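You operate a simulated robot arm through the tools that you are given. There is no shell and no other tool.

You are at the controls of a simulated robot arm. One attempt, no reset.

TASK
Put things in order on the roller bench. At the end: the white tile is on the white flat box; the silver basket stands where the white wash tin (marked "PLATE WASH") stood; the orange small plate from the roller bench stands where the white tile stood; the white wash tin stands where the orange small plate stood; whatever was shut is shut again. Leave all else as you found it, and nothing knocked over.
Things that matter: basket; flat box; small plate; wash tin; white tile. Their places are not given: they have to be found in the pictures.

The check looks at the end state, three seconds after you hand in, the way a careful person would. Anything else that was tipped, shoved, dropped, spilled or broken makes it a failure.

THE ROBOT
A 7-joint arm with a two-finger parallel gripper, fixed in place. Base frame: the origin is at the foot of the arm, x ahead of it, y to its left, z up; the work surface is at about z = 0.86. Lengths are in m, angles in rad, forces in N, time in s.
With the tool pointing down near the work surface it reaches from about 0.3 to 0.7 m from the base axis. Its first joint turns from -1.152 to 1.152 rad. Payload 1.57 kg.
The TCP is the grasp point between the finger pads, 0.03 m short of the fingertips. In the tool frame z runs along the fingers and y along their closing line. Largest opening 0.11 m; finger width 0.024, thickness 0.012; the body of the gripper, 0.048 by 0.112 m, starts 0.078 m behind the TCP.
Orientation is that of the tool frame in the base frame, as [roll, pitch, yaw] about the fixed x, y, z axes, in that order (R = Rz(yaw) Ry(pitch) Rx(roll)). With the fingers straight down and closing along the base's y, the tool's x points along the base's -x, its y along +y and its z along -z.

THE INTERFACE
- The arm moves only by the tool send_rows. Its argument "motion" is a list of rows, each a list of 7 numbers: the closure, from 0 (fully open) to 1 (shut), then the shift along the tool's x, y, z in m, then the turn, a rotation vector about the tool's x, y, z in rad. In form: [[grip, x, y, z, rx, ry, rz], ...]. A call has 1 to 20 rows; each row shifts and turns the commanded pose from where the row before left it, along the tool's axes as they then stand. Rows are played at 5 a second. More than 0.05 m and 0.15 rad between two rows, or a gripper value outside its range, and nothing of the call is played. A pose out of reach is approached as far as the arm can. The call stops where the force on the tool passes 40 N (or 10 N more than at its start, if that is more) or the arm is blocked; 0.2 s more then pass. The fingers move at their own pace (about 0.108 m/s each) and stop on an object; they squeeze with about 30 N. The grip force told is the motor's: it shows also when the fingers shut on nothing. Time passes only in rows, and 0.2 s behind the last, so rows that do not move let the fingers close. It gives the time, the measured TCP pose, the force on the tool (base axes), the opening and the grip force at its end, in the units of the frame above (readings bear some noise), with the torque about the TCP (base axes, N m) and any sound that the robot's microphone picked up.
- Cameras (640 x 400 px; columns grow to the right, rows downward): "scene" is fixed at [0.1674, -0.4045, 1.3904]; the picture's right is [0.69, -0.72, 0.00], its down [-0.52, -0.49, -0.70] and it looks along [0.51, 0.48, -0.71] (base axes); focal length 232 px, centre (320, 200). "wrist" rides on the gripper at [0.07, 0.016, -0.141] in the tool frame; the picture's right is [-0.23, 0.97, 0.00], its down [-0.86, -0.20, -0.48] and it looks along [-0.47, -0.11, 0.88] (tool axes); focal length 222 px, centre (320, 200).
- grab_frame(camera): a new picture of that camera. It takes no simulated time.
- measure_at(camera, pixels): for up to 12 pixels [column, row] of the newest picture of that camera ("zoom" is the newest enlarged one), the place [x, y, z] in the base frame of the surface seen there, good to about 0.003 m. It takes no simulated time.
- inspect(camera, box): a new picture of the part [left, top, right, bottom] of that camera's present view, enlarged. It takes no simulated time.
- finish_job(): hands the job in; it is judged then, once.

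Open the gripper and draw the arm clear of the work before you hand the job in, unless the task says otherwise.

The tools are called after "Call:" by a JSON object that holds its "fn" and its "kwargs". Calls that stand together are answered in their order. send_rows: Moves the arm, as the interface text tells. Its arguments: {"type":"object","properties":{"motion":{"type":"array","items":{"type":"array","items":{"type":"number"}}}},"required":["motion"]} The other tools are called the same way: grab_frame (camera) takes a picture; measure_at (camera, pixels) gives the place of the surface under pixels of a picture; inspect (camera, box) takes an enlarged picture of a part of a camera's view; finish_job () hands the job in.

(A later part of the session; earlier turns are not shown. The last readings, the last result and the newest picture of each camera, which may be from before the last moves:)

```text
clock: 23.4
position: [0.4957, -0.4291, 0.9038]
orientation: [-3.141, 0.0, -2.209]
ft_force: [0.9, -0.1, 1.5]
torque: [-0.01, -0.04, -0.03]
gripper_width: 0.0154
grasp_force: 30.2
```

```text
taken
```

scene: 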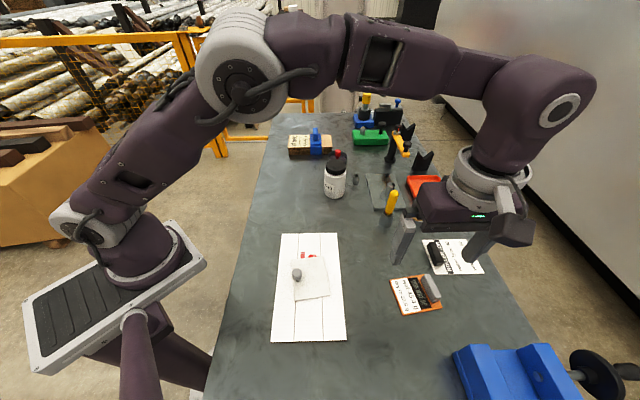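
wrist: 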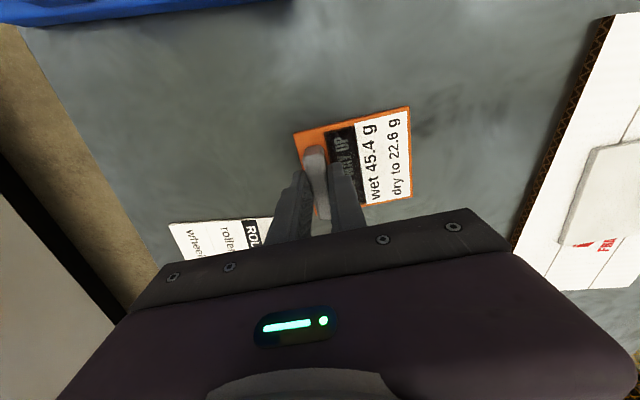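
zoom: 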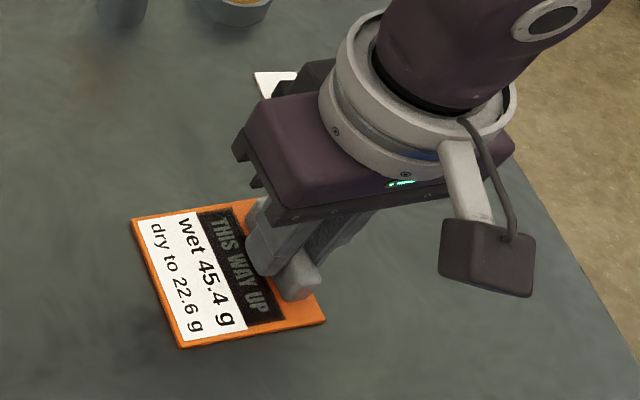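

The handle is held (0.0154 m, 30 N). I lift 3 cm and then swing inward and up toward (0.40,-0.25,1.03), away from the tall things, then check the grip.

Call:
{"fn": "send_rows", "kwargs": {"motion": [[1, 0, 0, -0.01, 0, 0, 0], [1, 0, 0, -0.02, 0, 0, 0], [1, -0.0145, 0.03075, -0.0162, 0, 0, 0], [1, -0.0145, 0.03075, -0.0162, 0, 0, 0], [1, -0.0145, 0.03075, -0.0162, 0, 0, 0], [1, -0.0145, 0.03075, -0.0162, 0, 0, 0], [1, -0.0145, 0.03075, -0.0162, 0, 0, 0], [1, -0.0145, 0.03075, -0.0162, 0, 0, 0], [1, 0, 0, 0, 0, 0, 0]]}}

Call:
{"fn": "grab_frame", "kwargs": {"camera": "scene"}}

Call:
{"fn": "grab_frame", "kwargs": {"camera": "wrist"}}

```text
clock: 25.4
position: [0.402, -0.2512, 1.0314]
orientation: [-3.141, 0.001, -2.207]
ft_force: [-0.2, 0.3, -0.9]
torque: [0.0, 0.0, -0.03]
gripper_width: 0.0155
grasp_force: 30.3
```

```text
taken
```

scene: 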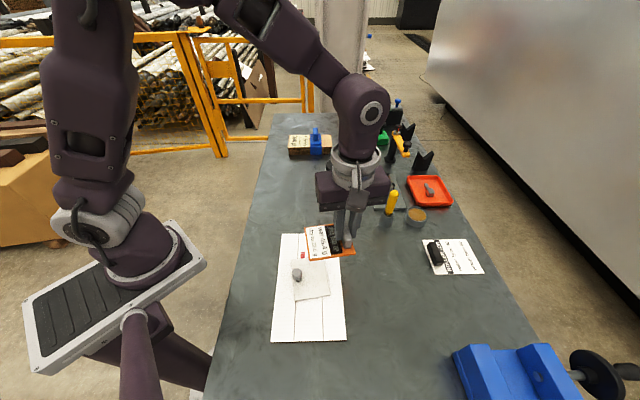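

```text
taken
```

wrist: 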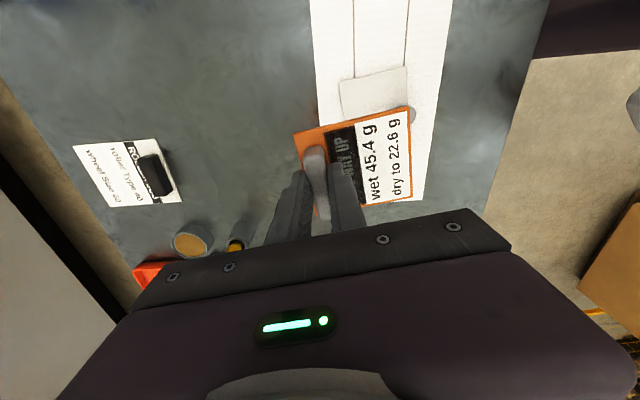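

The plate is held level. I continue past the tile at the box toward (0.42,0.05) and then out to (0.554,0.079) at the same height.

Call:
{"fn": "send_rows", "kwargs": {"motion": [[1, -0.0158, 0.0103, 0, 0, 0, 0], [1, -0.03154, 0.02067, 0, 0, 0, 0], [1, -0.03154, 0.02067, 0, 0, 0, 0], [1, -0.03154, 0.02067, 0, 0, 0, 0], [1, -0.03154, 0.02067, 0, 0, 0, 0], [1, -0.03154, 0.02067, 0, 0, 0, 0], [1, -0.03154, 0.02067, 0, 0, 0, 0], [1, -0.03154, 0.02067, 0, 0, 0, 0], [1, -0.0158, 0.0103, 0, 0, 0, 0], [1, -0.0258, -0.02255, 0, 0, 0, 0], [1, -0.0258, -0.02255, 0, 0, 0, 0], [1, -0.0258, -0.02255, 0, 0, 0, 0], [1, -0.0258, -0.02255, 0, 0, 0, 0], [1, 0, 0, 0, 0, 0, 0], [1, 0, 0, 0, 0, 0, 0]]}}

Call:
{"fn": "grab_frame", "kwargs": {"camera": "scene"}}

Call:
{"fn": "grab_frame", "kwargs": {"camera": "wrist"}}

```text
clock: 28.6
position: [0.5515, 0.0825, 1.0306]
orientation: [3.141, 0.0, -2.209]
ft_force: [-0.3, -0.1, -0.4]
torque: [-0.03, -0.02, 0.0]
gripper_width: 0.0153
grasp_force: 29.9
```

```text
taken
```

scene: 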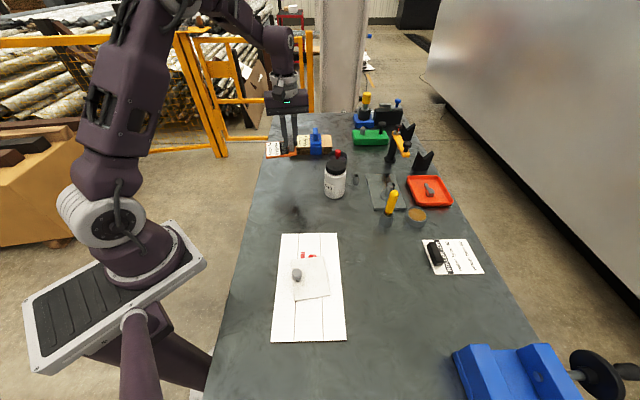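

```text
taken
```

wrist: 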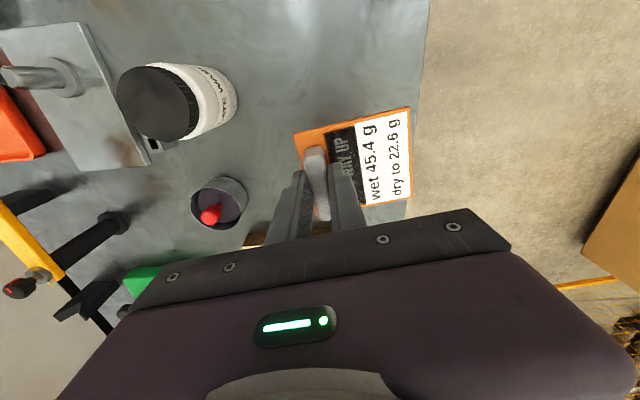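

I check the plate's position in the wrist view via its corners (297,138), (408,110), (408,196).

Call:
{"fn": "measure_at", "kwargs": {"camera": "wrist", "pixels": [[298, 138], [407, 110], [407, 195], [385, 150], [215, 215], [218, 185], [160, 105], [200, 95], [240, 195], [195, 205], [247, 192], [235, 230]]}}

```text
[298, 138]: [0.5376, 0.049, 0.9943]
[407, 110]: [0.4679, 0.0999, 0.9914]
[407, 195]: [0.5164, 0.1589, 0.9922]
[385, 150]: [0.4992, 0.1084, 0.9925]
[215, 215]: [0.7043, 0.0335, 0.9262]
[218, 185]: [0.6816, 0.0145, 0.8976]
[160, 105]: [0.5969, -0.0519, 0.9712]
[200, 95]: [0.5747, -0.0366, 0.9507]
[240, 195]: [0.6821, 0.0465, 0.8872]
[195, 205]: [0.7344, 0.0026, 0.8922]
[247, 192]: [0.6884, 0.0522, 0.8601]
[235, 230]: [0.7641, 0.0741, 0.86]
```

Plate centre is now ≈(0.527,0.104); the wanted spot is (0.530,0.100). I correct by 3-4 mm and lower 12 cm to just above the bench.

Call:
{"fn": "send_rows", "kwargs": {"motion": [[1, 0.0014, -0.0048, 0.02, 0, 0, 0], [1, 0, 0, 0.035, 0, 0, 0], [1, 0, 0, 0.035, 0, 0, 0], [1, 0, 0, 0.022, 0, 0, 0], [1, 0, 0, 0.01, 0, 0, 0], [1, 0, 0, 0, 0, 0, 0]]}}

Call:
{"fn": "inspect", "kwargs": {"camera": "scene", "box": [230, 130, 370, 210]}}

```text
clock: 30.0
position: [0.5525, 0.0751, 0.9088]
orientation: [3.14, -0.001, -2.211]
ft_force: [0.2, 0.1, -0.2]
torque: [-0.02, -0.01, 0.03]
gripper_width: 0.0151
grasp_force: 29.7
```

```text
4.57 times, centred on (300, 170) of scene
```

zoom: 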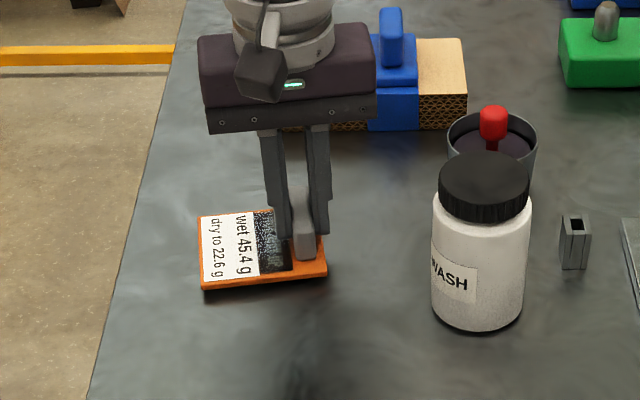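

The plate hovers ~4 mm above the bench at the tile's old spot. I lower 2+1+1 mm and read the force.

Call:
{"fn": "send_rows", "kwargs": {"motion": [[1, 0, 0, 0.002, 0, 0, 0], [1, 0, 0, 0.001, 0, 0, 0], [1, 0, 0, 0, 0, 0, 0]]}}

```text
clock: 30.8
position: [0.5549, 0.0747, 0.9057]
orientation: [3.141, 0.001, -2.21]
ft_force: [-0.6, -0.2, -0.6]
torque: [-0.01, 0.02, 0.01]
gripper_width: 0.0152
grasp_force: 29.7
```

No contact yet at z≈0.906; another 1.5 mm, twice.

Call:
{"fn": "send_rows", "kwargs": {"motion": [[1, 0, 0, 0.001, 0, 0, 0], [1, 0, 0, 0.0005, 0, 0, 0], [1, 0, 0, 0, 0, 0, 0]]}}

```text
clock: 31.6
position: [0.5542, 0.0766, 0.9049]
orientation: [-3.141, 0.0, -2.208]
ft_force: [0.8, 0.3, -1.3]
torque: [-0.03, -0.03, 0.01]
gripper_width: 0.0152
grasp_force: 29.9
```

Still free at z≈0.905. I lower 1 mm more.

Call:
{"fn": "send_rows", "kwargs": {"motion": [[1, 0, 0, 0.001, 0, 0, 0], [1, 0, 0, 0, 0, 0, 0]]}}

```text
clock: 32.2
position: [0.5547, 0.0773, 0.9034]
orientation: [3.141, 0.001, -2.209]
ft_force: [-2.9, -0.3, 6.2]
torque: [0.05, 0.05, 0.04]
gripper_width: 0.0152
grasp_force: 30.0
```

Contact (6 N). I open the fingers to about 5 cm.

Call:
{"fn": "send_rows", "kwargs": {"motion": [[0.8, 0, 0, 0, 0, 0, 0], [0.6, 0, 0, 0, 0, 0, 0], [0.55, 0, 0, 0, 0, 0, 0], [0.55, 0, 0, 0, 0, 0, 0]]}}

Call:
{"fn": "inspect", "kwargs": {"camera": "scene", "box": [230, 130, 370, 210]}}

```text
clock: 33.2
position: [0.5545, 0.076, 0.9043]
orientation: [3.141, 0.0, -2.209]
ft_force: [0.0, 0.5, 0.5]
torque: [0.03, -0.02, 0.03]
gripper_width: 0.0494
grasp_force: 0.1
```

```text
4.57 times, centred on (300, 170) of scene
```

zoom: 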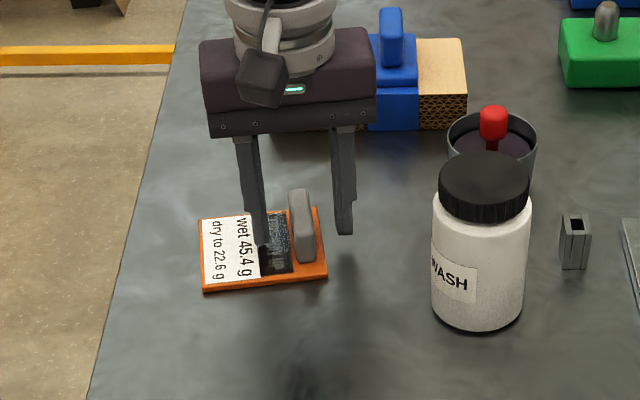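

The plate is released and stands at the tile's old spot. I rise to z≈1.08, move over toward the tin and turn so that the fingers close along the base's y, then look.

Call:
{"fn": "send_rows", "kwargs": {"motion": [[0.55, 0, 0, -0.03, 0, 0, 0], [0.55, 0, 0, -0.045, 0, 0, 0], [0, 0, 0, -0.05, 0, 0, 0], [0, 0, 0, -0.05, 0, 0, 0], [0, 0.0326, -0.0265, 0, 0, 0, 0.133], [0, 0.0326, -0.0265, 0, 0, 0, 0], [0, 0.0326, -0.0265, 0, 0, 0, 0], [0, 0, 0, 0, 0, 0, 0.133], [0, 0, 0, 0, 0, 0, 0.133], [0, 0, 0, 0, 0, 0, 0.133], [0, 0, 0, 0, 0, 0, 0.133], [0, 0, 0, 0, 0, 0, 0.133], [0, 0, 0, 0, 0, 0, 0.133], [0, 0, 0, 0, 0, 0, 0]]}}

Call:
{"fn": "grab_frame", "kwargs": {"camera": "wrist"}}

Call:
{"fn": "grab_frame", "kwargs": {"camera": "scene"}}

```text
clock: 36.2
position: [0.5497, -0.0489, 1.078]
orientation: [3.142, 0.001, 3.14]
ft_force: [0.4, 0.7, 0.5]
torque: [0.01, -0.03, 0.02]
gripper_width: 0.11
grasp_force: 0.0
```

```text
taken
```

wrist: 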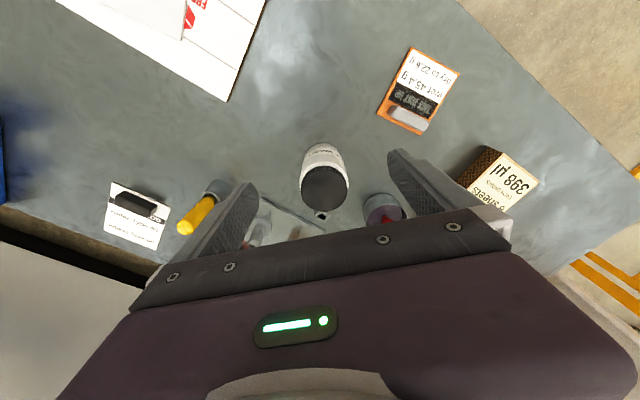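

```text
taken
```

scene: 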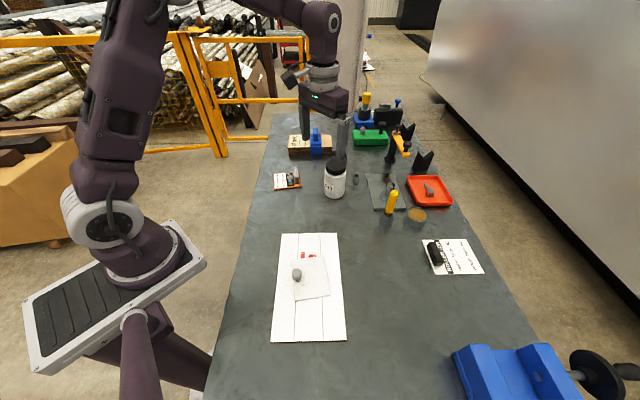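

The tin is seen from above at wrist (324,175), the basket at (383,210). I enlarge around the tin to measure its lid and foot.

Call:
{"fn": "inspect", "kwargs": {"camera": "wrist", "box": [270, 120, 430, 240]}}

```text
3.33 times, centred on (350, 180) of wrist
```

zoom: 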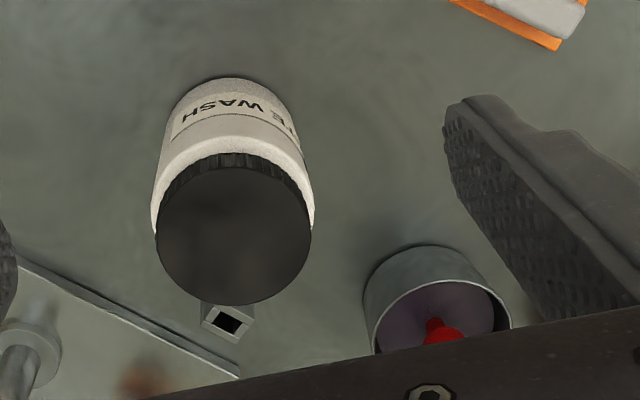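

The lid's top runs in this zoom from column 157 to 310 and row 170 to 303. I measure its rim points and centre, the body side, and the clip.

Call:
{"fn": "measure_at", "kwargs": {"camera": "zoom", "pixels": [[234, 237], [160, 238], [307, 238], [234, 172], [234, 300], [235, 90], [235, 110], [222, 322], [230, 130], [165, 150], [300, 160], [440, 255]]}}

```text
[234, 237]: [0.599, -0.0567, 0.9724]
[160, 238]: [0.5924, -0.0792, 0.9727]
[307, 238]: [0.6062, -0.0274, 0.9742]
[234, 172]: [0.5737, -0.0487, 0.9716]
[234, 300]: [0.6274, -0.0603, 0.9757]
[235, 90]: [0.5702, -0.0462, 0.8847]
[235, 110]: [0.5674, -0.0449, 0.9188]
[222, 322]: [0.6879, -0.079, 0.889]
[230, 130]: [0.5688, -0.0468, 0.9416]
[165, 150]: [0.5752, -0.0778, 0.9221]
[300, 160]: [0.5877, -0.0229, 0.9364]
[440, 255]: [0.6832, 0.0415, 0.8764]
```

Tin centre ≈(0.600,-0.055), radius ≈0.033, lid top z≈0.973. I move over it and down to z≈1.02 (tips still above the lid), then check.

Call:
{"fn": "send_rows", "kwargs": {"motion": [[0, -0.025, -0.003, 0.01, 0, 0, 0], [0, -0.0253, -0.003, 0.01, 0, 0, 0], [0, 0, 0, 0.035, 0, 0, 0], [0, 0, 0, 0, 0, 0, 0]]}}

Call:
{"fn": "grab_frame", "kwargs": {"camera": "wrist"}}

Call:
{"fn": "inspect", "kwargs": {"camera": "scene", "box": [270, 90, 410, 210]}}

```text
clock: 37.2
position: [0.5995, -0.0558, 1.0224]
orientation: [-3.141, -0.001, -3.14]
ft_force: [0.9, -0.1, 0.3]
torque: [-0.08, 0.01, 0.01]
gripper_width: 0.1102
grasp_force: 0.0
```

```text
taken
```

wrist: 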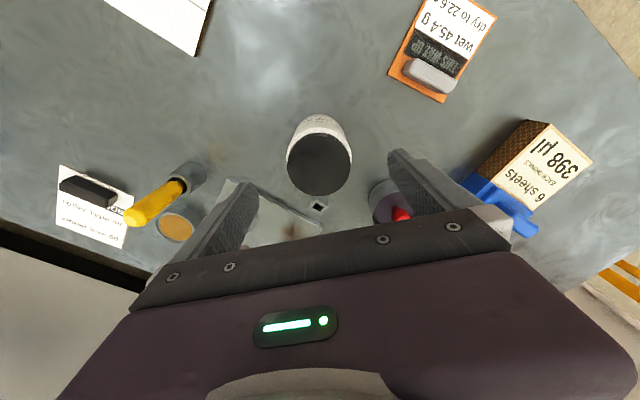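

```text
3.33 times, centred on (340, 150) of scene
```

zoom: 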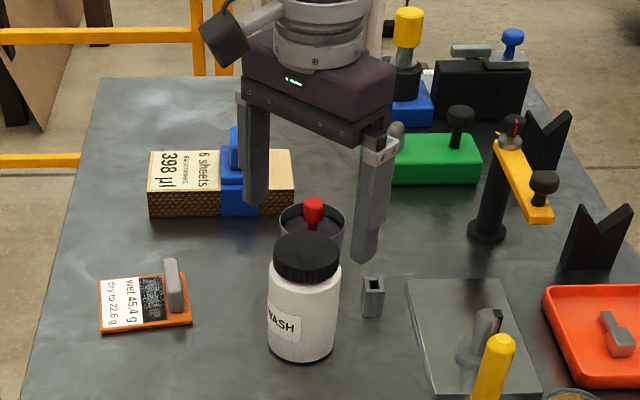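

The tin stands between the open fingers. I descend to z≈0.912 beside it without closing yet.

Call:
{"fn": "send_rows", "kwargs": {"motion": [[0, 0, 0, 0.03, 0, 0, 0], [0, 0, 0, 0.035, 0, 0, 0], [0, 0, 0, 0.03, 0, 0, 0], [0, 0, 0, 0.015, 0, 0, 0], [0, 0, 0, 0, 0, 0, 0]]}}

Call:
{"fn": "inspect", "kwargs": {"camera": "scene", "box": [270, 110, 410, 210]}}

Call:
{"fn": "grab_frame", "kwargs": {"camera": "wrist"}}

```text
clock: 38.4
position: [0.6005, -0.0569, 0.9121]
orientation: [3.141, -0.002, -3.142]
ft_force: [-0.1, -0.7, 0.6]
torque: [-0.04, 0.0, 0.0]
gripper_width: 0.11
grasp_force: 0.1
```

```text
4.00 times, centred on (340, 160) of scene
```

zoom: 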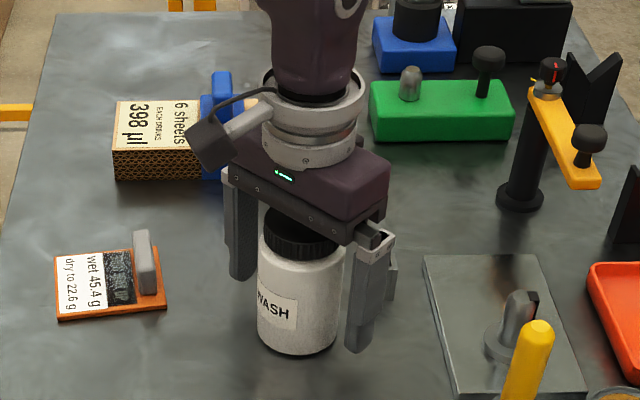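

```text
taken
```

wrist: 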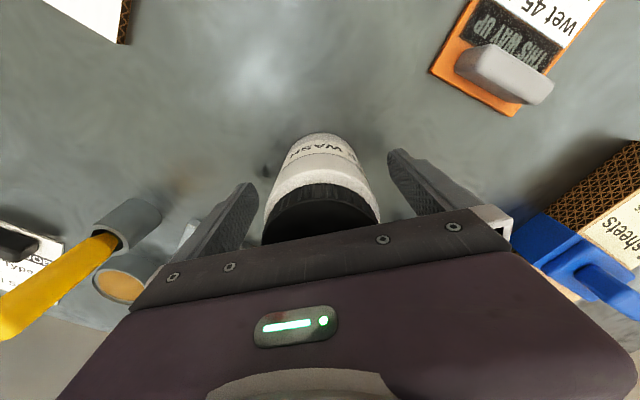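

The fingers flank the tin with no contact. I close on the body.

Call:
{"fn": "send_rows", "kwargs": {"motion": [[1, 0, 0, 0, 0, 0, 0], [1, 0, 0, 0, 0, 0, 0], [1, 0, 0, 0, 0, 0, 0], [1, 0, 0, 0, 0, 0, 0]]}}

Call:
{"fn": "inspect", "kwargs": {"camera": "scene", "box": [270, 110, 410, 210]}}

```text
clock: 39.4
position: [0.6007, -0.0586, 0.9118]
orientation: [-3.141, 0.001, 3.139]
ft_force: [-0.1, 0.6, 0.3]
torque: [0.07, -0.01, 0.03]
gripper_width: 0.0654
grasp_force: 30.1
```

```text
4.00 times, centred on (340, 160) of scene
```

zoom: 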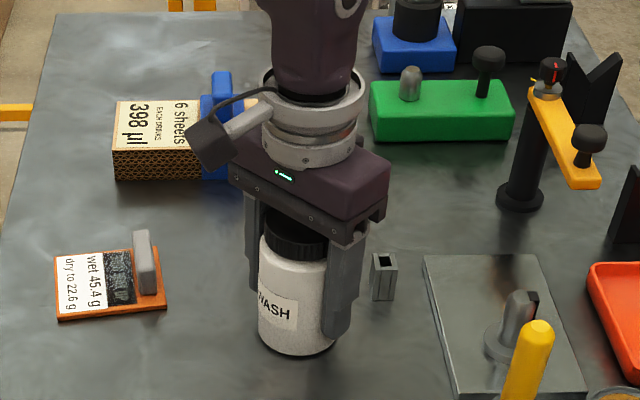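

The body is held at 0.0654 m. I lift 3 cm and read the load.

Call:
{"fn": "send_rows", "kwargs": {"motion": [[1, 0, 0, -0.01, 0, 0, 0], [1, 0, 0, -0.02, 0, 0, 0], [1, 0, 0, 0, 0, 0, 0]]}}

Call:
{"fn": "inspect", "kwargs": {"camera": "scene", "box": [270, 110, 410, 210]}}

```text
clock: 40.2
position: [0.6, -0.0566, 0.9437]
orientation: [3.141, 0.001, 3.142]
ft_force: [0.5, 0.2, -3.0]
torque: [0.0, 0.0, 0.01]
gripper_width: 0.0656
grasp_force: 29.7
```

```text
4.00 times, centred on (340, 160) of scene
```

zoom: 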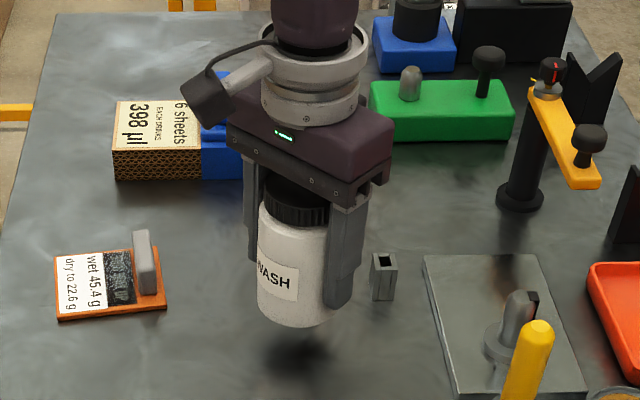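

The tin is lifted cleanly (about 3 N). I draw it back and up to (0.46,-0.057,1.02), then carry it along to the plate's old spot (0.472,-0.409).

Call:
{"fn": "send_rows", "kwargs": {"motion": [[1, 0.02, 0, -0.02, 0, 0, 0], [1, 0.04, 0, -0.02, 0, 0, 0], [1, 0.04, 0, -0.02, 0, 0, 0], [1, 0.04, 0, -0.016, 0, 0, 0], [1, -0.0007, -0.0196, 0, 0, 0, 0], [1, -0.00133, -0.0391, 0, 0, 0, 0], [1, -0.00133, -0.0391, 0, 0, 0, 0], [1, -0.00133, -0.0391, 0, 0, 0, 0], [1, -0.00133, -0.0391, 0, 0, 0, 0], [1, -0.00133, -0.0391, 0, 0, 0, 0], [1, -0.00133, -0.0391, 0, 0, 0, 0], [1, -0.00133, -0.0391, 0, 0, 0, 0], [1, -0.00133, -0.0391, 0, 0, 0, 0], [1, -0.0007, -0.0196, 0, 0, 0, 0], [1, 0, 0, 0, 0, 0, 0], [1, 0, 0, 0, 0, 0, 0]]}}

Call:
{"fn": "grab_frame", "kwargs": {"camera": "scene"}}

Call:
{"fn": "grab_frame", "kwargs": {"camera": "wrist"}}

```text
clock: 43.6
position: [0.4721, -0.4075, 1.0166]
orientation: [3.141, 0.0, -3.141]
ft_force: [-1.1, -0.5, -1.8]
torque: [-0.01, 0.0, -0.02]
gripper_width: 0.0655
grasp_force: 29.9
```

```text
taken
```

scene: 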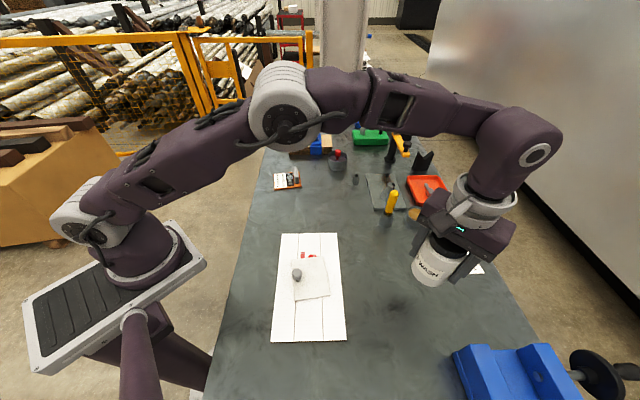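

```text
taken
```

wrist: 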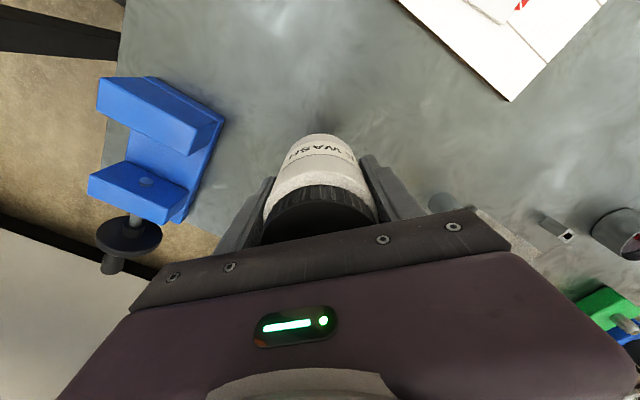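

The tin is over the plate's old spot (0.472,-0.408). I check the nearest V-block edge (218,125) for clearance and lower by 10 cm to just above the bench.

Call:
{"fn": "measure_at", "kwargs": {"camera": "wrist", "pixels": [[218, 125], [200, 180], [180, 215], [210, 150]]}}

Call:
{"fn": "send_rows", "kwargs": {"motion": [[1, 0, -0.001, 0.025, 0, 0, 0], [1, 0, 0, 0.035, 0, 0, 0], [1, 0, 0, 0.025, 0, 0, 0], [1, 0, 0, 0.015, 0, 0, 0], [1, 0, 0, 0, 0, 0, 0]]}}

Call:
{"fn": "inspect", "kwargs": {"camera": "scene", "box": [370, 200, 530, 330]}}

```text
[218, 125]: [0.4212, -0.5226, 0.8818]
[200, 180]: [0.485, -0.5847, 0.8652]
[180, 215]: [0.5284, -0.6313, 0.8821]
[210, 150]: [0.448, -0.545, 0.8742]
```

```text
clock: 44.8
position: [0.4718, -0.4082, 0.919]
orientation: [-3.141, 0.001, 3.141]
ft_force: [0.2, 0.3, -1.0]
torque: [0.0, 0.01, -0.02]
gripper_width: 0.0651
grasp_force: 30.2
```

```text
3.08 times, centred on (450, 265) of scene
```

zoom: 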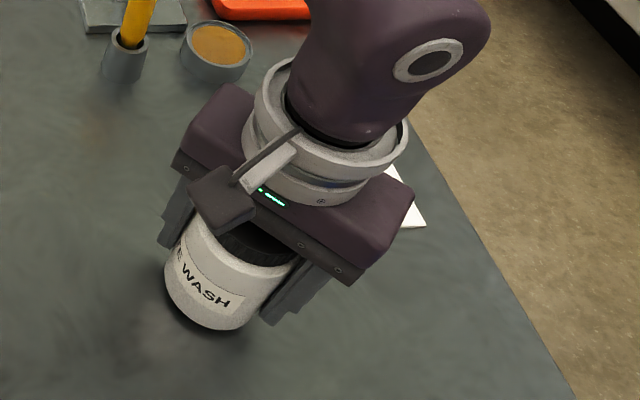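

TCP z is 0.919; the tin stood at 0.912 when gripped. I lower 5 mm, then feel for the bench.

Call:
{"fn": "send_rows", "kwargs": {"motion": [[1, 0, 0, 0.003, 0, 0, 0], [1, 0, 0, 0.002, 0, 0, 0], [1, 0, 0, 0, 0, 0, 0]]}}

```text
clock: 45.6
position: [0.4701, -0.407, 0.9135]
orientation: [3.141, 0.0, -3.14]
ft_force: [0.0, 0.2, -2.4]
torque: [0.0, 0.0, 0.05]
gripper_width: 0.0654
grasp_force: 30.0
```

Still hanging (−2.4 N). I lower 1 mm twice more.

Call:
{"fn": "send_rows", "kwargs": {"motion": [[1, 0, 0, 0.001, 0, 0, 0], [1, 0, 0, 0, 0, 0, 0]]}}

```text
clock: 46.2
position: [0.4714, -0.4064, 0.913]
orientation: [-3.141, 0.0, 3.141]
ft_force: [-0.3, -0.1, -2.2]
torque: [-0.01, 0.01, 0.02]
gripper_width: 0.0655
grasp_force: 29.8
```

No contact yet; another 1 mm.

Call:
{"fn": "send_rows", "kwargs": {"motion": [[1, 0, 0, 0.001, 0, 0, 0], [1, 0, 0, 0, 0, 0, 0]]}}

```text
clock: 46.8
position: [0.472, -0.4083, 0.9121]
orientation: [-3.141, 0.0, 3.141]
ft_force: [1.3, -0.4, -3.4]
torque: [0.0, 0.01, 0.0]
gripper_width: 0.0654
grasp_force: 30.2
```

Still hanging; another 1 mm.

Call:
{"fn": "send_rows", "kwargs": {"motion": [[1, 0, 0, 0.001, 0, 0, 0], [1, 0, 0, 0, 0, 0, 0]]}}

```text
clock: 47.4
position: [0.472, -0.4076, 0.9122]
orientation: [-3.139, 0.001, -3.141]
ft_force: [-1.2, -2.3, 5.3]
torque: [0.06, -0.07, 0.01]
gripper_width: 0.0653
grasp_force: 29.7
```

The tin touches the bench (5 N upward). I open the fingers fully.

Call:
{"fn": "send_rows", "kwargs": {"motion": [[0.35, 0, 0, 0, 0, 0, 0], [0.2, 0, 0, 0, 0, 0, 0], [0, 0, 0, 0, 0, 0, 0], [0, 0, 0, 0, 0, 0, 0]]}}

Call:
{"fn": "inspect", "kwargs": {"camera": "scene", "box": [370, 200, 530, 330]}}

Call:
{"fn": "grab_frame", "kwargs": {"camera": "wrist"}}

```text
clock: 48.4
position: [0.4706, -0.4071, 0.9122]
orientation: [3.141, -0.001, 3.141]
ft_force: [0.9, 0.7, -0.4]
torque: [0.0, 0.01, -0.03]
gripper_width: 0.11
grasp_force: 0.1
```

```text
3.08 times, centred on (450, 265) of scene
```

zoom: 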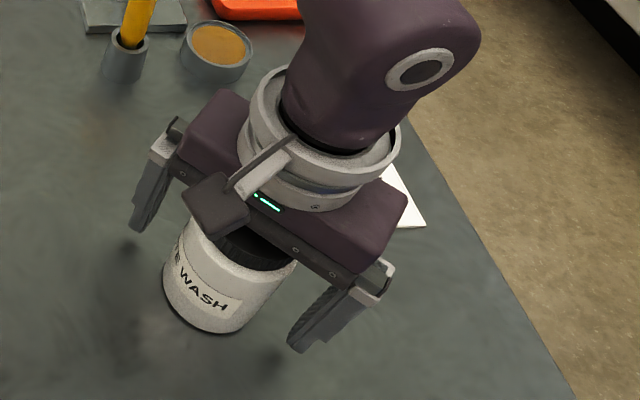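

```text
taken
```

wrist: 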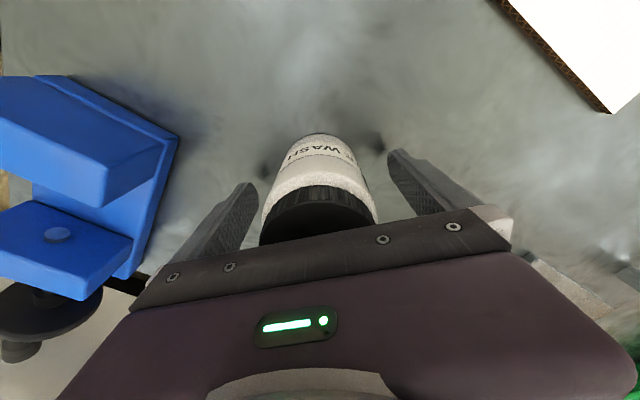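

The tin stands free at its new spot. With the tin gone the basket is in plain view from the scene camera; I rise 12 cm from the tin and take enlarged pictures of the basket.

Call:
{"fn": "send_rows", "kwargs": {"motion": [[0, 0, 0, -0.03, 0, 0, 0], [0, 0, 0, -0.045, 0, 0, 0], [0, 0, 0, -0.04, 0, 0, 0], [0, 0.03, 0.02, 0, 0, 0, 0], [0, 0.04, 0.02, -0.01, 0, 0, 0], [0, 0, 0, 0, 0, 0, 0]]}}

Call:
{"fn": "inspect", "kwargs": {"camera": "scene", "box": [280, 120, 380, 195]}}

Call:
{"fn": "grab_frame", "kwargs": {"camera": "scene"}}

```text
clock: 49.8
position: [0.3982, -0.3691, 1.0389]
orientation: [-3.141, 0.0, -3.141]
ft_force: [0.7, 0.0, 0.4]
torque: [0.01, 0.01, 0.01]
gripper_width: 0.1103
grasp_force: 0.0
```

```text
5.33 times, centred on (330, 158) of scene
```

zoom: 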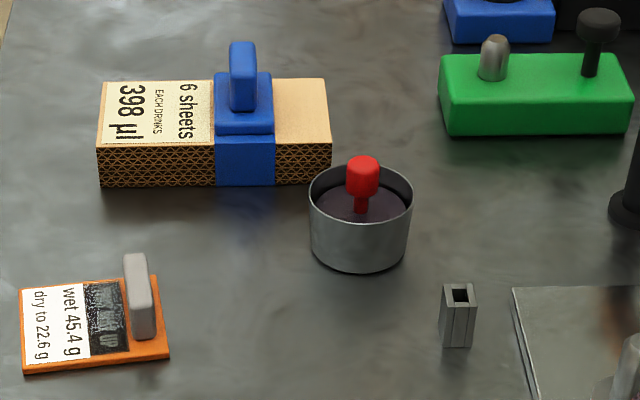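

```text
taken
```

scene: 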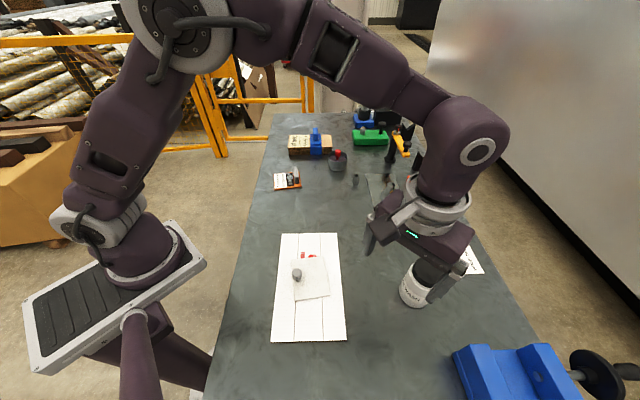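

The basket is now clear: a silver cup with a red knob on a stem, at zoom (361,220), and the carton's corner at (330,183). I measure cup rim, foot, knob and carton corner.

Call:
{"fn": "measure_at", "kwargs": {"camera": "zoom", "pixels": [[312, 195], [410, 195], [360, 215], [360, 265], [362, 162], [362, 180], [360, 200], [330, 180], [327, 85], [345, 205], [385, 170], [455, 300]]}}

Call:
{"fn": "measure_at", "kwargs": {"camera": "scene", "pixels": [[335, 162], [340, 166], [338, 150], [341, 153], [331, 152], [345, 153], [328, 158], [333, 170], [345, 168], [337, 173], [330, 135], [305, 140]]}}

```text
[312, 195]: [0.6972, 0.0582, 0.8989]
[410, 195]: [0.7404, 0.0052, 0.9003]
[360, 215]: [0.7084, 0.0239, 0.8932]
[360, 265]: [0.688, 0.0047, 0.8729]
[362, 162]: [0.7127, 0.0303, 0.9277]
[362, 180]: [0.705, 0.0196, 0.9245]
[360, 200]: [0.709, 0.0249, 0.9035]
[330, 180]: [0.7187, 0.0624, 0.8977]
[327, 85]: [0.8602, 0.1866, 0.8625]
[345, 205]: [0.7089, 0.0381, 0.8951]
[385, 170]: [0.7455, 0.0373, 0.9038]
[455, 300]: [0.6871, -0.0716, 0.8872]
```

```text
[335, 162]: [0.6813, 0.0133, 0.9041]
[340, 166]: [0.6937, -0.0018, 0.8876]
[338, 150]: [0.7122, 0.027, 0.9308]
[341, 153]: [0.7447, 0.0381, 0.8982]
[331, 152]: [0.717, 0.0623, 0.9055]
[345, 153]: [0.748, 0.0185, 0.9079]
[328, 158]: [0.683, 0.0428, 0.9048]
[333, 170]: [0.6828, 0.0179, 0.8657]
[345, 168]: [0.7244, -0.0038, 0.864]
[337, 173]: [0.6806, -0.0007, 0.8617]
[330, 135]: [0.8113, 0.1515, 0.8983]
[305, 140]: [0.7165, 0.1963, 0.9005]
```

Basket rim centre ≈(0.714,0.028), rim z≈0.90, knob top z≈0.93 at ≈(0.712,0.03): that is ~0.71 m out, so I will need to tilt the tool a little. I rise and move to look down at the basket and the carton beside it.

Call:
{"fn": "send_rows", "kwargs": {"motion": [[0, 0, 0, -0.037, 0, 0, 0], [0, 0, 0, -0.037, 0, 0, 0], [0, 0, 0, -0.037, 0, 0, 0], [0, -0.0197, 0.041, 0, 0, 0, 0], [0, -0.0197, 0.041, 0, 0, 0, 0], [0, -0.0197, 0.041, 0, 0, 0, 0], [0, -0.0197, 0.041, 0, 0, 0, 0], [0, -0.0197, 0.041, 0, 0, 0, 0], [0, -0.0197, 0.041, 0, 0, 0, 0], [0, -0.0197, 0.041, 0, 0, 0, 0], [0, -0.0197, 0.041, 0, 0, 0, 0], [0, -0.0197, 0.041, 0, 0, 0, 0], [0, 0, 0, 0, 0, 0, 0]]}}

Call:
{"fn": "grab_frame", "kwargs": {"camera": "wrist"}}

Call:
{"fn": "grab_frame", "kwargs": {"camera": "scene"}}

```text
clock: 52.6
position: [0.5809, 0.0036, 1.1473]
orientation: [-3.141, 0.0, -3.14]
ft_force: [-0.1, -0.1, 0.2]
torque: [0.0, 0.0, 0.01]
gripper_width: 0.1102
grasp_force: 0.1
```

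```text
taken
```

wrist: 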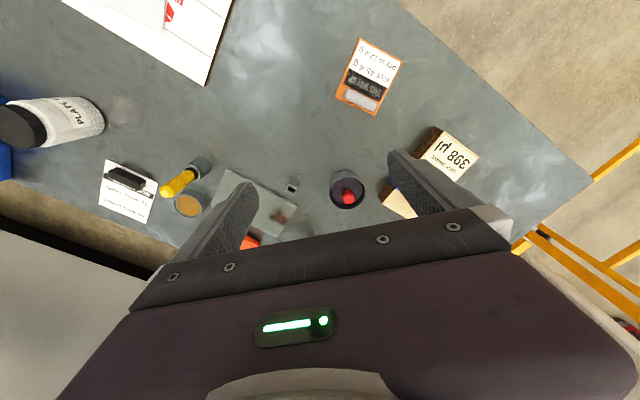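

```text
taken
```

scene: 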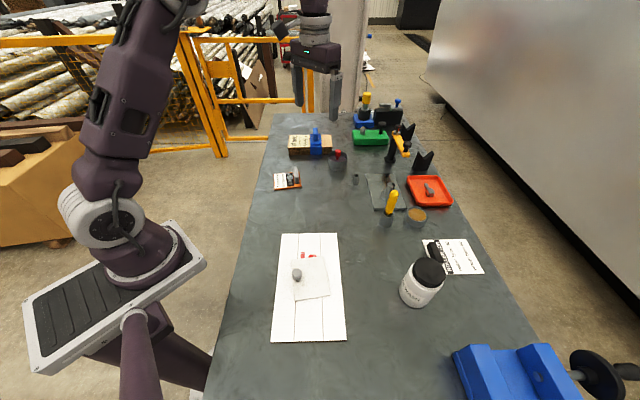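

The tin stands upright at scene (421,283). I enlarge the basket (347,190) and the carton corner (385,200) in the wrist view.

Call:
{"fn": "inspect", "kwargs": {"camera": "wrist", "box": [310, 150, 420, 225]}}

```text
5.33 times, centred on (365, 188) of wrist
```

zoom: 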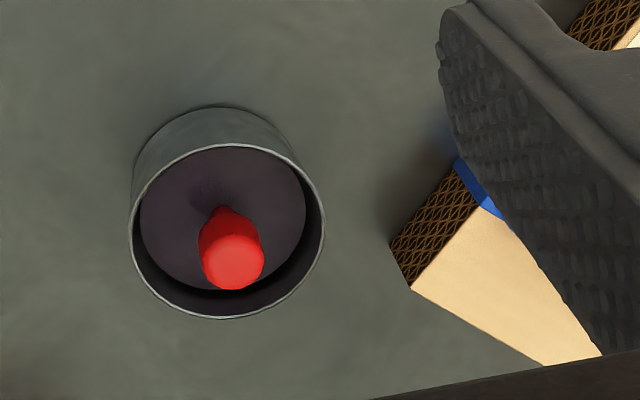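

In this zoom the rim spans (131,233) to (324,222) and (230,146) to (225,317), the knob top at (233,264), the carton's near corner at (392,245). I measure them.

Call:
{"fn": "measure_at", "kwargs": {"camera": "zoom", "pixels": [[132, 233], [323, 222], [230, 147], [225, 317], [233, 264], [233, 250], [180, 180], [270, 190], [392, 246], [412, 288], [400, 270], [220, 255]]}}

```text
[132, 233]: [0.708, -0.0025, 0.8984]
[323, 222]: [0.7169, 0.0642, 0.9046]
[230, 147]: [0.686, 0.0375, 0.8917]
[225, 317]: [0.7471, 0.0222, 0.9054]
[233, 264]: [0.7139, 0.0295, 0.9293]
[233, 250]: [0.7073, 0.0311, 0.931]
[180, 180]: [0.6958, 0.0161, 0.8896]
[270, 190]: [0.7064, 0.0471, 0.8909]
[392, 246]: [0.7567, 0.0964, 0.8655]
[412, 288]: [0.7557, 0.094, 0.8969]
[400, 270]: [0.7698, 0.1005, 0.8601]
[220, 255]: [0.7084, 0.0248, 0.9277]
```

Rim centre ≈(0.714,0.030), radius ≈0.033, the carton corner at (0.756,0.095) leaves room for the fingers. I tilt the tool 0.25 rad outward about its closing axis (so the pads stay parallel to the cup axis) and move to (0.65,0.03,0.985).

Call:
{"fn": "send_rows", "kwargs": {"motion": [[0.12, 0, 0, 0, 0, -0.125, 0], [0.12, 0, 0, 0, 0, -0.125, 0], [0.12, -0.0067, 0.0066, 0.0435, 0, 0, 0], [0.12, -0.0067, 0.0066, 0.0435, 0, 0, 0], [0.12, -0.0067, 0.0066, 0.0435, 0, 0, 0], [0.12, -0.0067, 0.0066, 0.0435, 0, 0, 0], [0.12, 0, 0, 0, 0, 0, 0]]}}

Call:
{"fn": "grab_frame", "kwargs": {"camera": "wrist"}}

Call:
{"fn": "inspect", "kwargs": {"camera": "scene", "box": [260, 80, 420, 200]}}

```text
clock: 54.2
position: [0.6493, 0.0285, 0.9842]
orientation: [-3.141, 0.25, 3.141]
ft_force: [-0.1, -1.1, 0.8]
torque: [0.01, -0.04, 0.0]
gripper_width: 0.097
grasp_force: 0.0
```

```text
taken
```

wrist: 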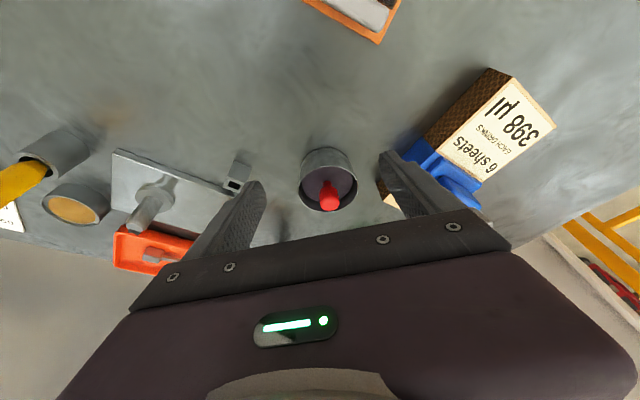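

```text
3.33 times, centred on (340, 140) of scene
```

zoom: 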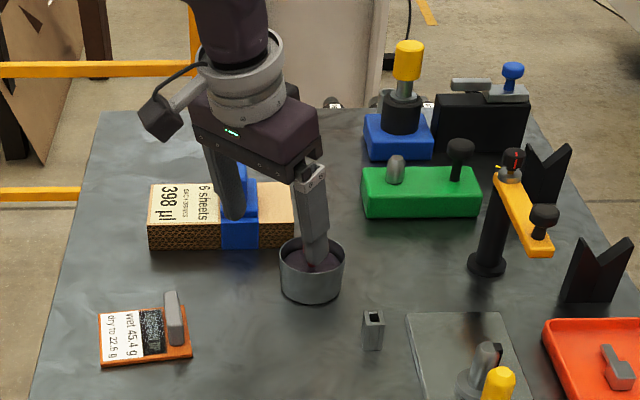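

The tilted pose is reached; the cup is at wrist (328,182), centred between the fingers. I measure its rim again from here.

Call:
{"fn": "inspect", "kwargs": {"camera": "wrist", "box": [270, 130, 410, 230]}}

```text
4.00 times, centred on (340, 180) of wrist
```

zoom: 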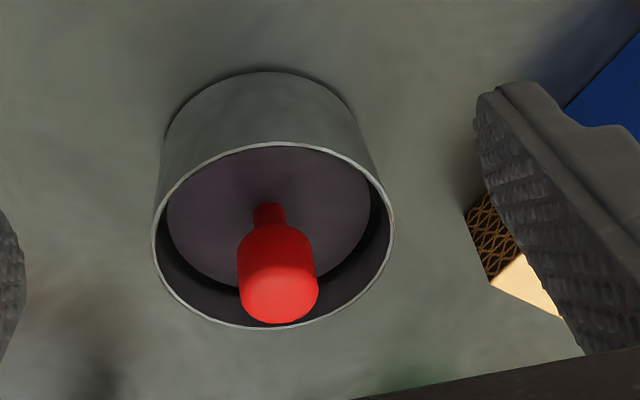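

Rim points in this zoom: left (154,235), right (392,225), near (270,146), far (268,327). I measure these and the outer wall.

Call:
{"fn": "measure_at", "kwargs": {"camera": "zoom", "pixels": [[155, 235], [391, 225], [270, 147], [268, 326], [278, 290], [265, 90], [265, 120], [170, 150], [355, 130], [270, 205], [200, 230], [490, 270]]}}

```text
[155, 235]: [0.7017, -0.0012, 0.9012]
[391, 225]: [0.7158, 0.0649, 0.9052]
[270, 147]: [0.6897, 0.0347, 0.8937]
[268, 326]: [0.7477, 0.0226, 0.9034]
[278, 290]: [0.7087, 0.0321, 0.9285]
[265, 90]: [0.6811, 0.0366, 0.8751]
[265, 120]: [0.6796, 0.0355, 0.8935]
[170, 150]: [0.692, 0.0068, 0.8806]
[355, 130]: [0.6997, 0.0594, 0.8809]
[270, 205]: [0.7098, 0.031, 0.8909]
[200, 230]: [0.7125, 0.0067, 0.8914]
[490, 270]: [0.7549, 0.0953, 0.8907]
```

Cup axis ≈(0.712,0.031). I advance two thirds of the way, down and outward, with the fingers either side of the cup, and check.

Call:
{"fn": "send_rows", "kwargs": {"motion": [[0.12, -0.0135, 0.001, 0.0317, 0, 0, 0], [0.12, -0.0135, 0.001, 0.0317, 0, 0, 0], [0.12, 0, 0, 0, 0, 0, 0]]}}

Call:
{"fn": "grab_frame", "kwargs": {"camera": "wrist"}}

Call:
{"fn": "inspect", "kwargs": {"camera": "scene", "box": [280, 100, 400, 190]}}

```text
clock: 55.0
position: [0.6888, 0.0298, 0.9303]
orientation: [-3.141, 0.25, -3.141]
ft_force: [-0.6, 0.3, 0.6]
torque: [0.0, 0.02, 0.05]
gripper_width: 0.0966
grasp_force: 0.1
```

```text
taken
```

wrist: 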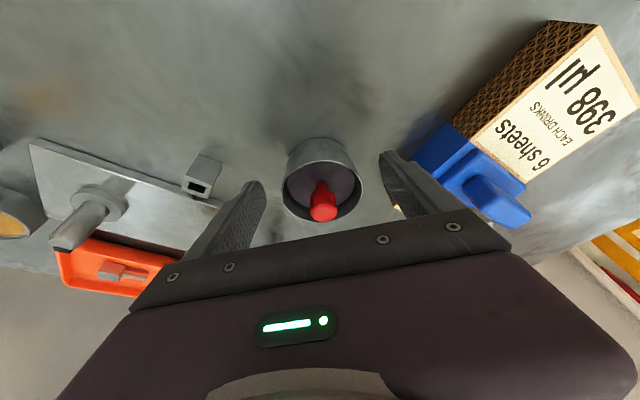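

```text
4.44 times, centred on (340, 145) of scene
```

zoom: 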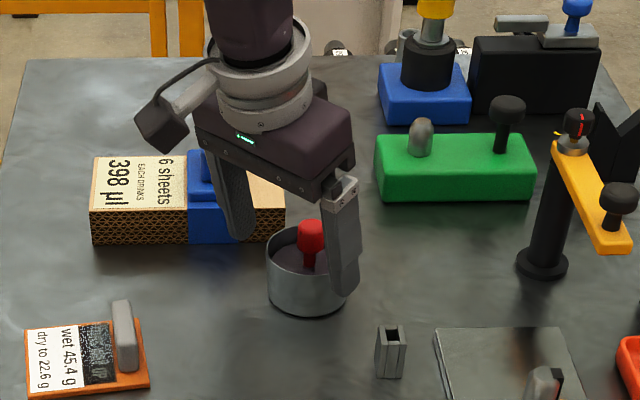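

All clear: the fingers flank the cup with room to the carton. I go the last 3.7 cm to TCP (0.712,0.031,0.902).

Call:
{"fn": "send_rows", "kwargs": {"motion": [[0.12, -0.008, 0.0006, 0.017, 0, 0, 0], [0.12, -0.0075, 0.0006, 0.0161, 0, 0, 0], [0.12, 0, 0, 0, 0, 0, 0]]}}

Call:
{"fn": "grab_frame", "kwargs": {"camera": "wrist"}}

Call:
{"fn": "inspect", "kwargs": {"camera": "scene", "box": [280, 100, 400, 190]}}

```text
clock: 55.8
position: [0.7128, 0.0325, 0.9031]
orientation: [3.141, 0.251, -3.14]
ft_force: [1.0, -0.4, 1.8]
torque: [-0.05, -0.01, 0.03]
gripper_width: 0.0968
grasp_force: 0.0
```

```text
taken
```

wrist: 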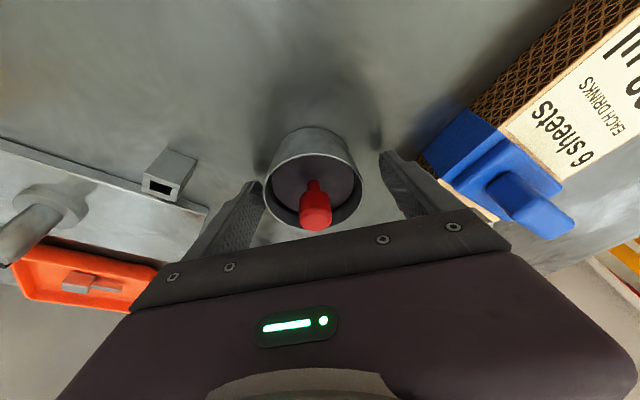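

```text
4.44 times, centred on (340, 145) of scene
```

zoom: 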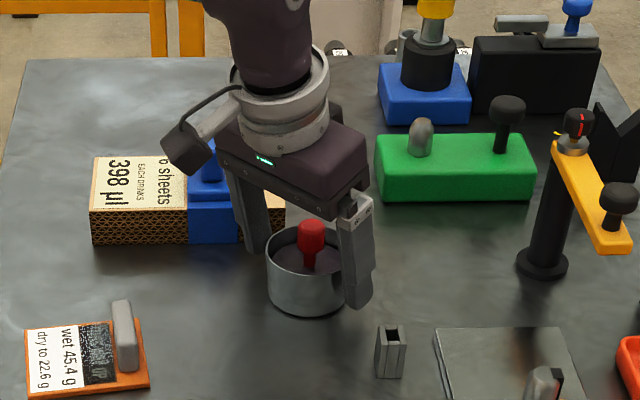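

The cup stands between the fingers and there is no contact force. I close on the wall.

Call:
{"fn": "send_rows", "kwargs": {"motion": [[0.3, 0, 0, 0, 0, 0, 0], [1, 0, 0, 0, 0, 0, 0], [1, 0, 0, 0, 0, 0, 0], [1, 0, 0, 0, 0, 0, 0]]}}

Call:
{"fn": "inspect", "kwargs": {"camera": "scene", "box": [280, 100, 400, 190]}}

Call:
{"fn": "grab_frame", "kwargs": {"camera": "wrist"}}

```text
clock: 56.8
position: [0.7139, 0.0328, 0.9031]
orientation: [3.141, 0.249, 3.141]
ft_force: [0.9, -0.4, 0.1]
torque: [-0.07, -0.02, 0.0]
gripper_width: 0.0697
grasp_force: 30.3
```

```text
4.44 times, centred on (340, 145) of scene
```

zoom: 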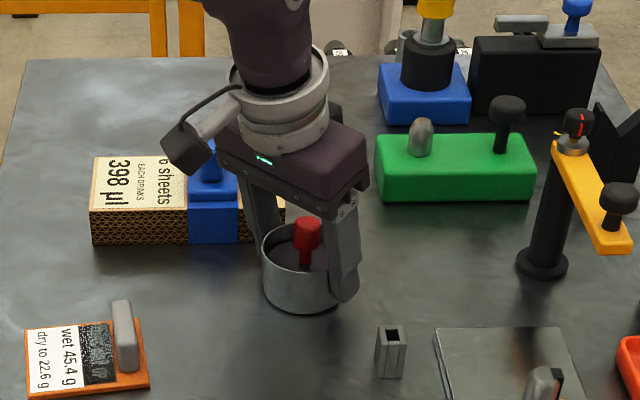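

```text
taken
```

wrist: 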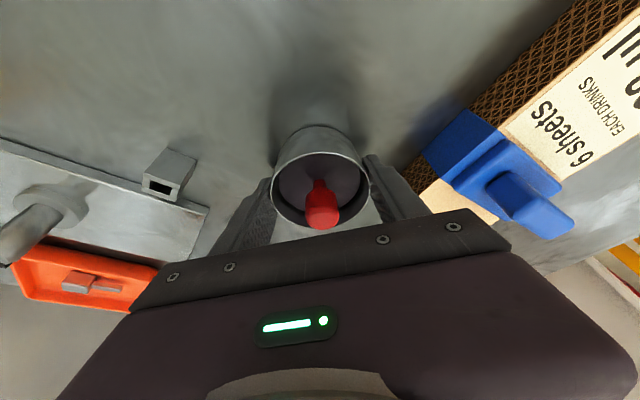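

The wall is held at 0.0697 m. I lift straight up by 1.5 cm and check that cup and knob come together.

Call:
{"fn": "send_rows", "kwargs": {"motion": [[1, -0.00124, 0, -0.00485, 0, 0, 0], [1, -0.00247, 0, -0.00969, 0, 0, 0], [1, 0, 0, 0, 0, 0, 0]]}}

Call:
{"fn": "inspect", "kwargs": {"camera": "scene", "box": [280, 100, 400, 190]}}

Call:
{"fn": "grab_frame", "kwargs": {"camera": "wrist"}}

```text
clock: 57.6
position: [0.7134, 0.0323, 0.9192]
orientation: [-3.14, 0.25, 3.141]
ft_force: [0.8, 0.0, -1.6]
torque: [-0.01, -0.04, 0.0]
gripper_width: 0.0696
grasp_force: 30.3
```

```text
4.44 times, centred on (340, 145) of scene
```

zoom: 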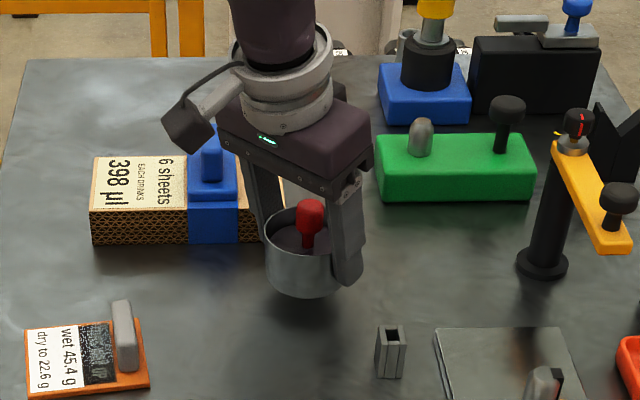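

```text
taken
```

wrist: 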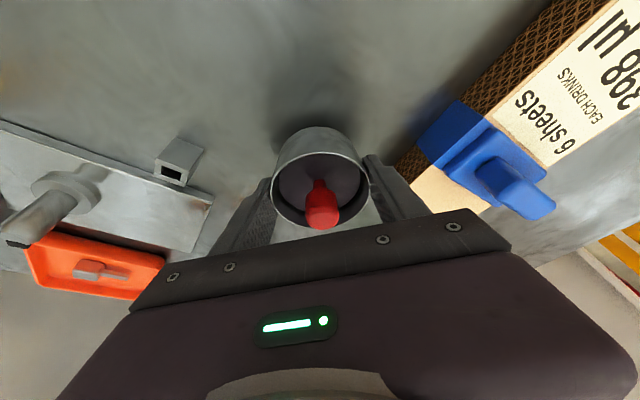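

Cup and knob come up together (1.6 N), nothing left beneath. I lift a further 3 cm and carry it to the tin's old spot (0.600,-0.056), still at the same tilt.

Call:
{"fn": "send_rows", "kwargs": {"motion": [[1, 0.0056, 0, -0.0324, 0, 0, 0], [1, 0.012, -0.011, -0.003, 0, 0, 0], [1, 0.02386, -0.02208, -0.00608, 0, 0, 0], [1, 0.02386, -0.02208, -0.00608, 0, 0, 0], [1, 0.02386, -0.02208, -0.00608, 0, 0, 0], [1, 0.0119, -0.01106, -0.00306, 0, 0, 0], [1, 0, 0, 0, 0, 0, 0], [1, 0, 0, 0, 0, 0, 0]]}}

Call:
{"fn": "grab_frame", "kwargs": {"camera": "wrist"}}

Call:
{"fn": "grab_frame", "kwargs": {"camera": "scene"}}

```text
clock: 59.4
position: [0.5994, -0.0583, 0.949]
orientation: [3.141, 0.25, 3.141]
ft_force: [-0.9, -0.1, -1.4]
torque: [0.0, -0.02, -0.01]
gripper_width: 0.0698
grasp_force: 29.8
```

```text
taken
```

wrist: 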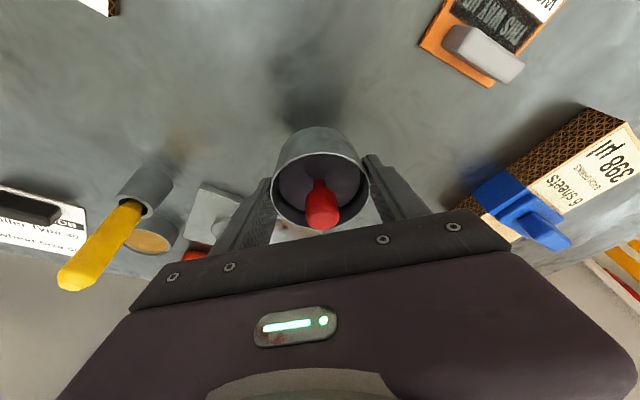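

```text
taken
```

scene: 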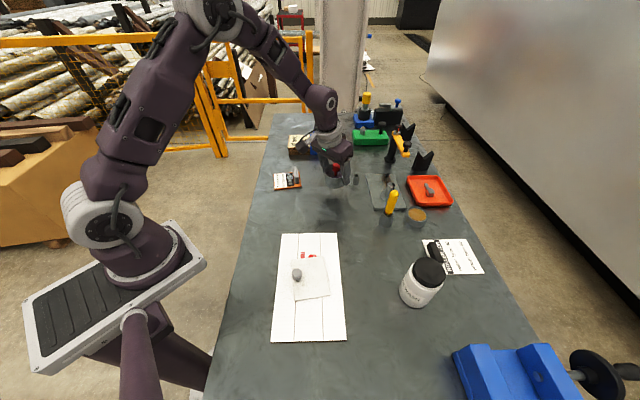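

I check where the cup hangs by measuring its rim in the wrist view: left (275,190), right (367,187), near (322,155), far (312,227).

Call:
{"fn": "measure_at", "kwargs": {"camera": "wrist", "pixels": [[274, 190], [368, 187], [322, 154], [310, 228], [322, 145], [322, 135], [321, 215], [300, 180], [345, 180], [295, 145], [345, 143], [340, 226]]}}

```text
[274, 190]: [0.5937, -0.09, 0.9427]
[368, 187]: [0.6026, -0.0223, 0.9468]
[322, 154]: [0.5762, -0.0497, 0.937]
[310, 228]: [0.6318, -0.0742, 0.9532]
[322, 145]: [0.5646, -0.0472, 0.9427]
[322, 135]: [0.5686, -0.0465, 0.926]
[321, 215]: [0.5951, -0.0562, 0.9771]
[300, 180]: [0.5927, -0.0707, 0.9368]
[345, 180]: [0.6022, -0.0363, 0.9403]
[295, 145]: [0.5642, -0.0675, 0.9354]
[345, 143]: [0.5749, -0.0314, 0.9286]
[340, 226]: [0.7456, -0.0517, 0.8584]
```

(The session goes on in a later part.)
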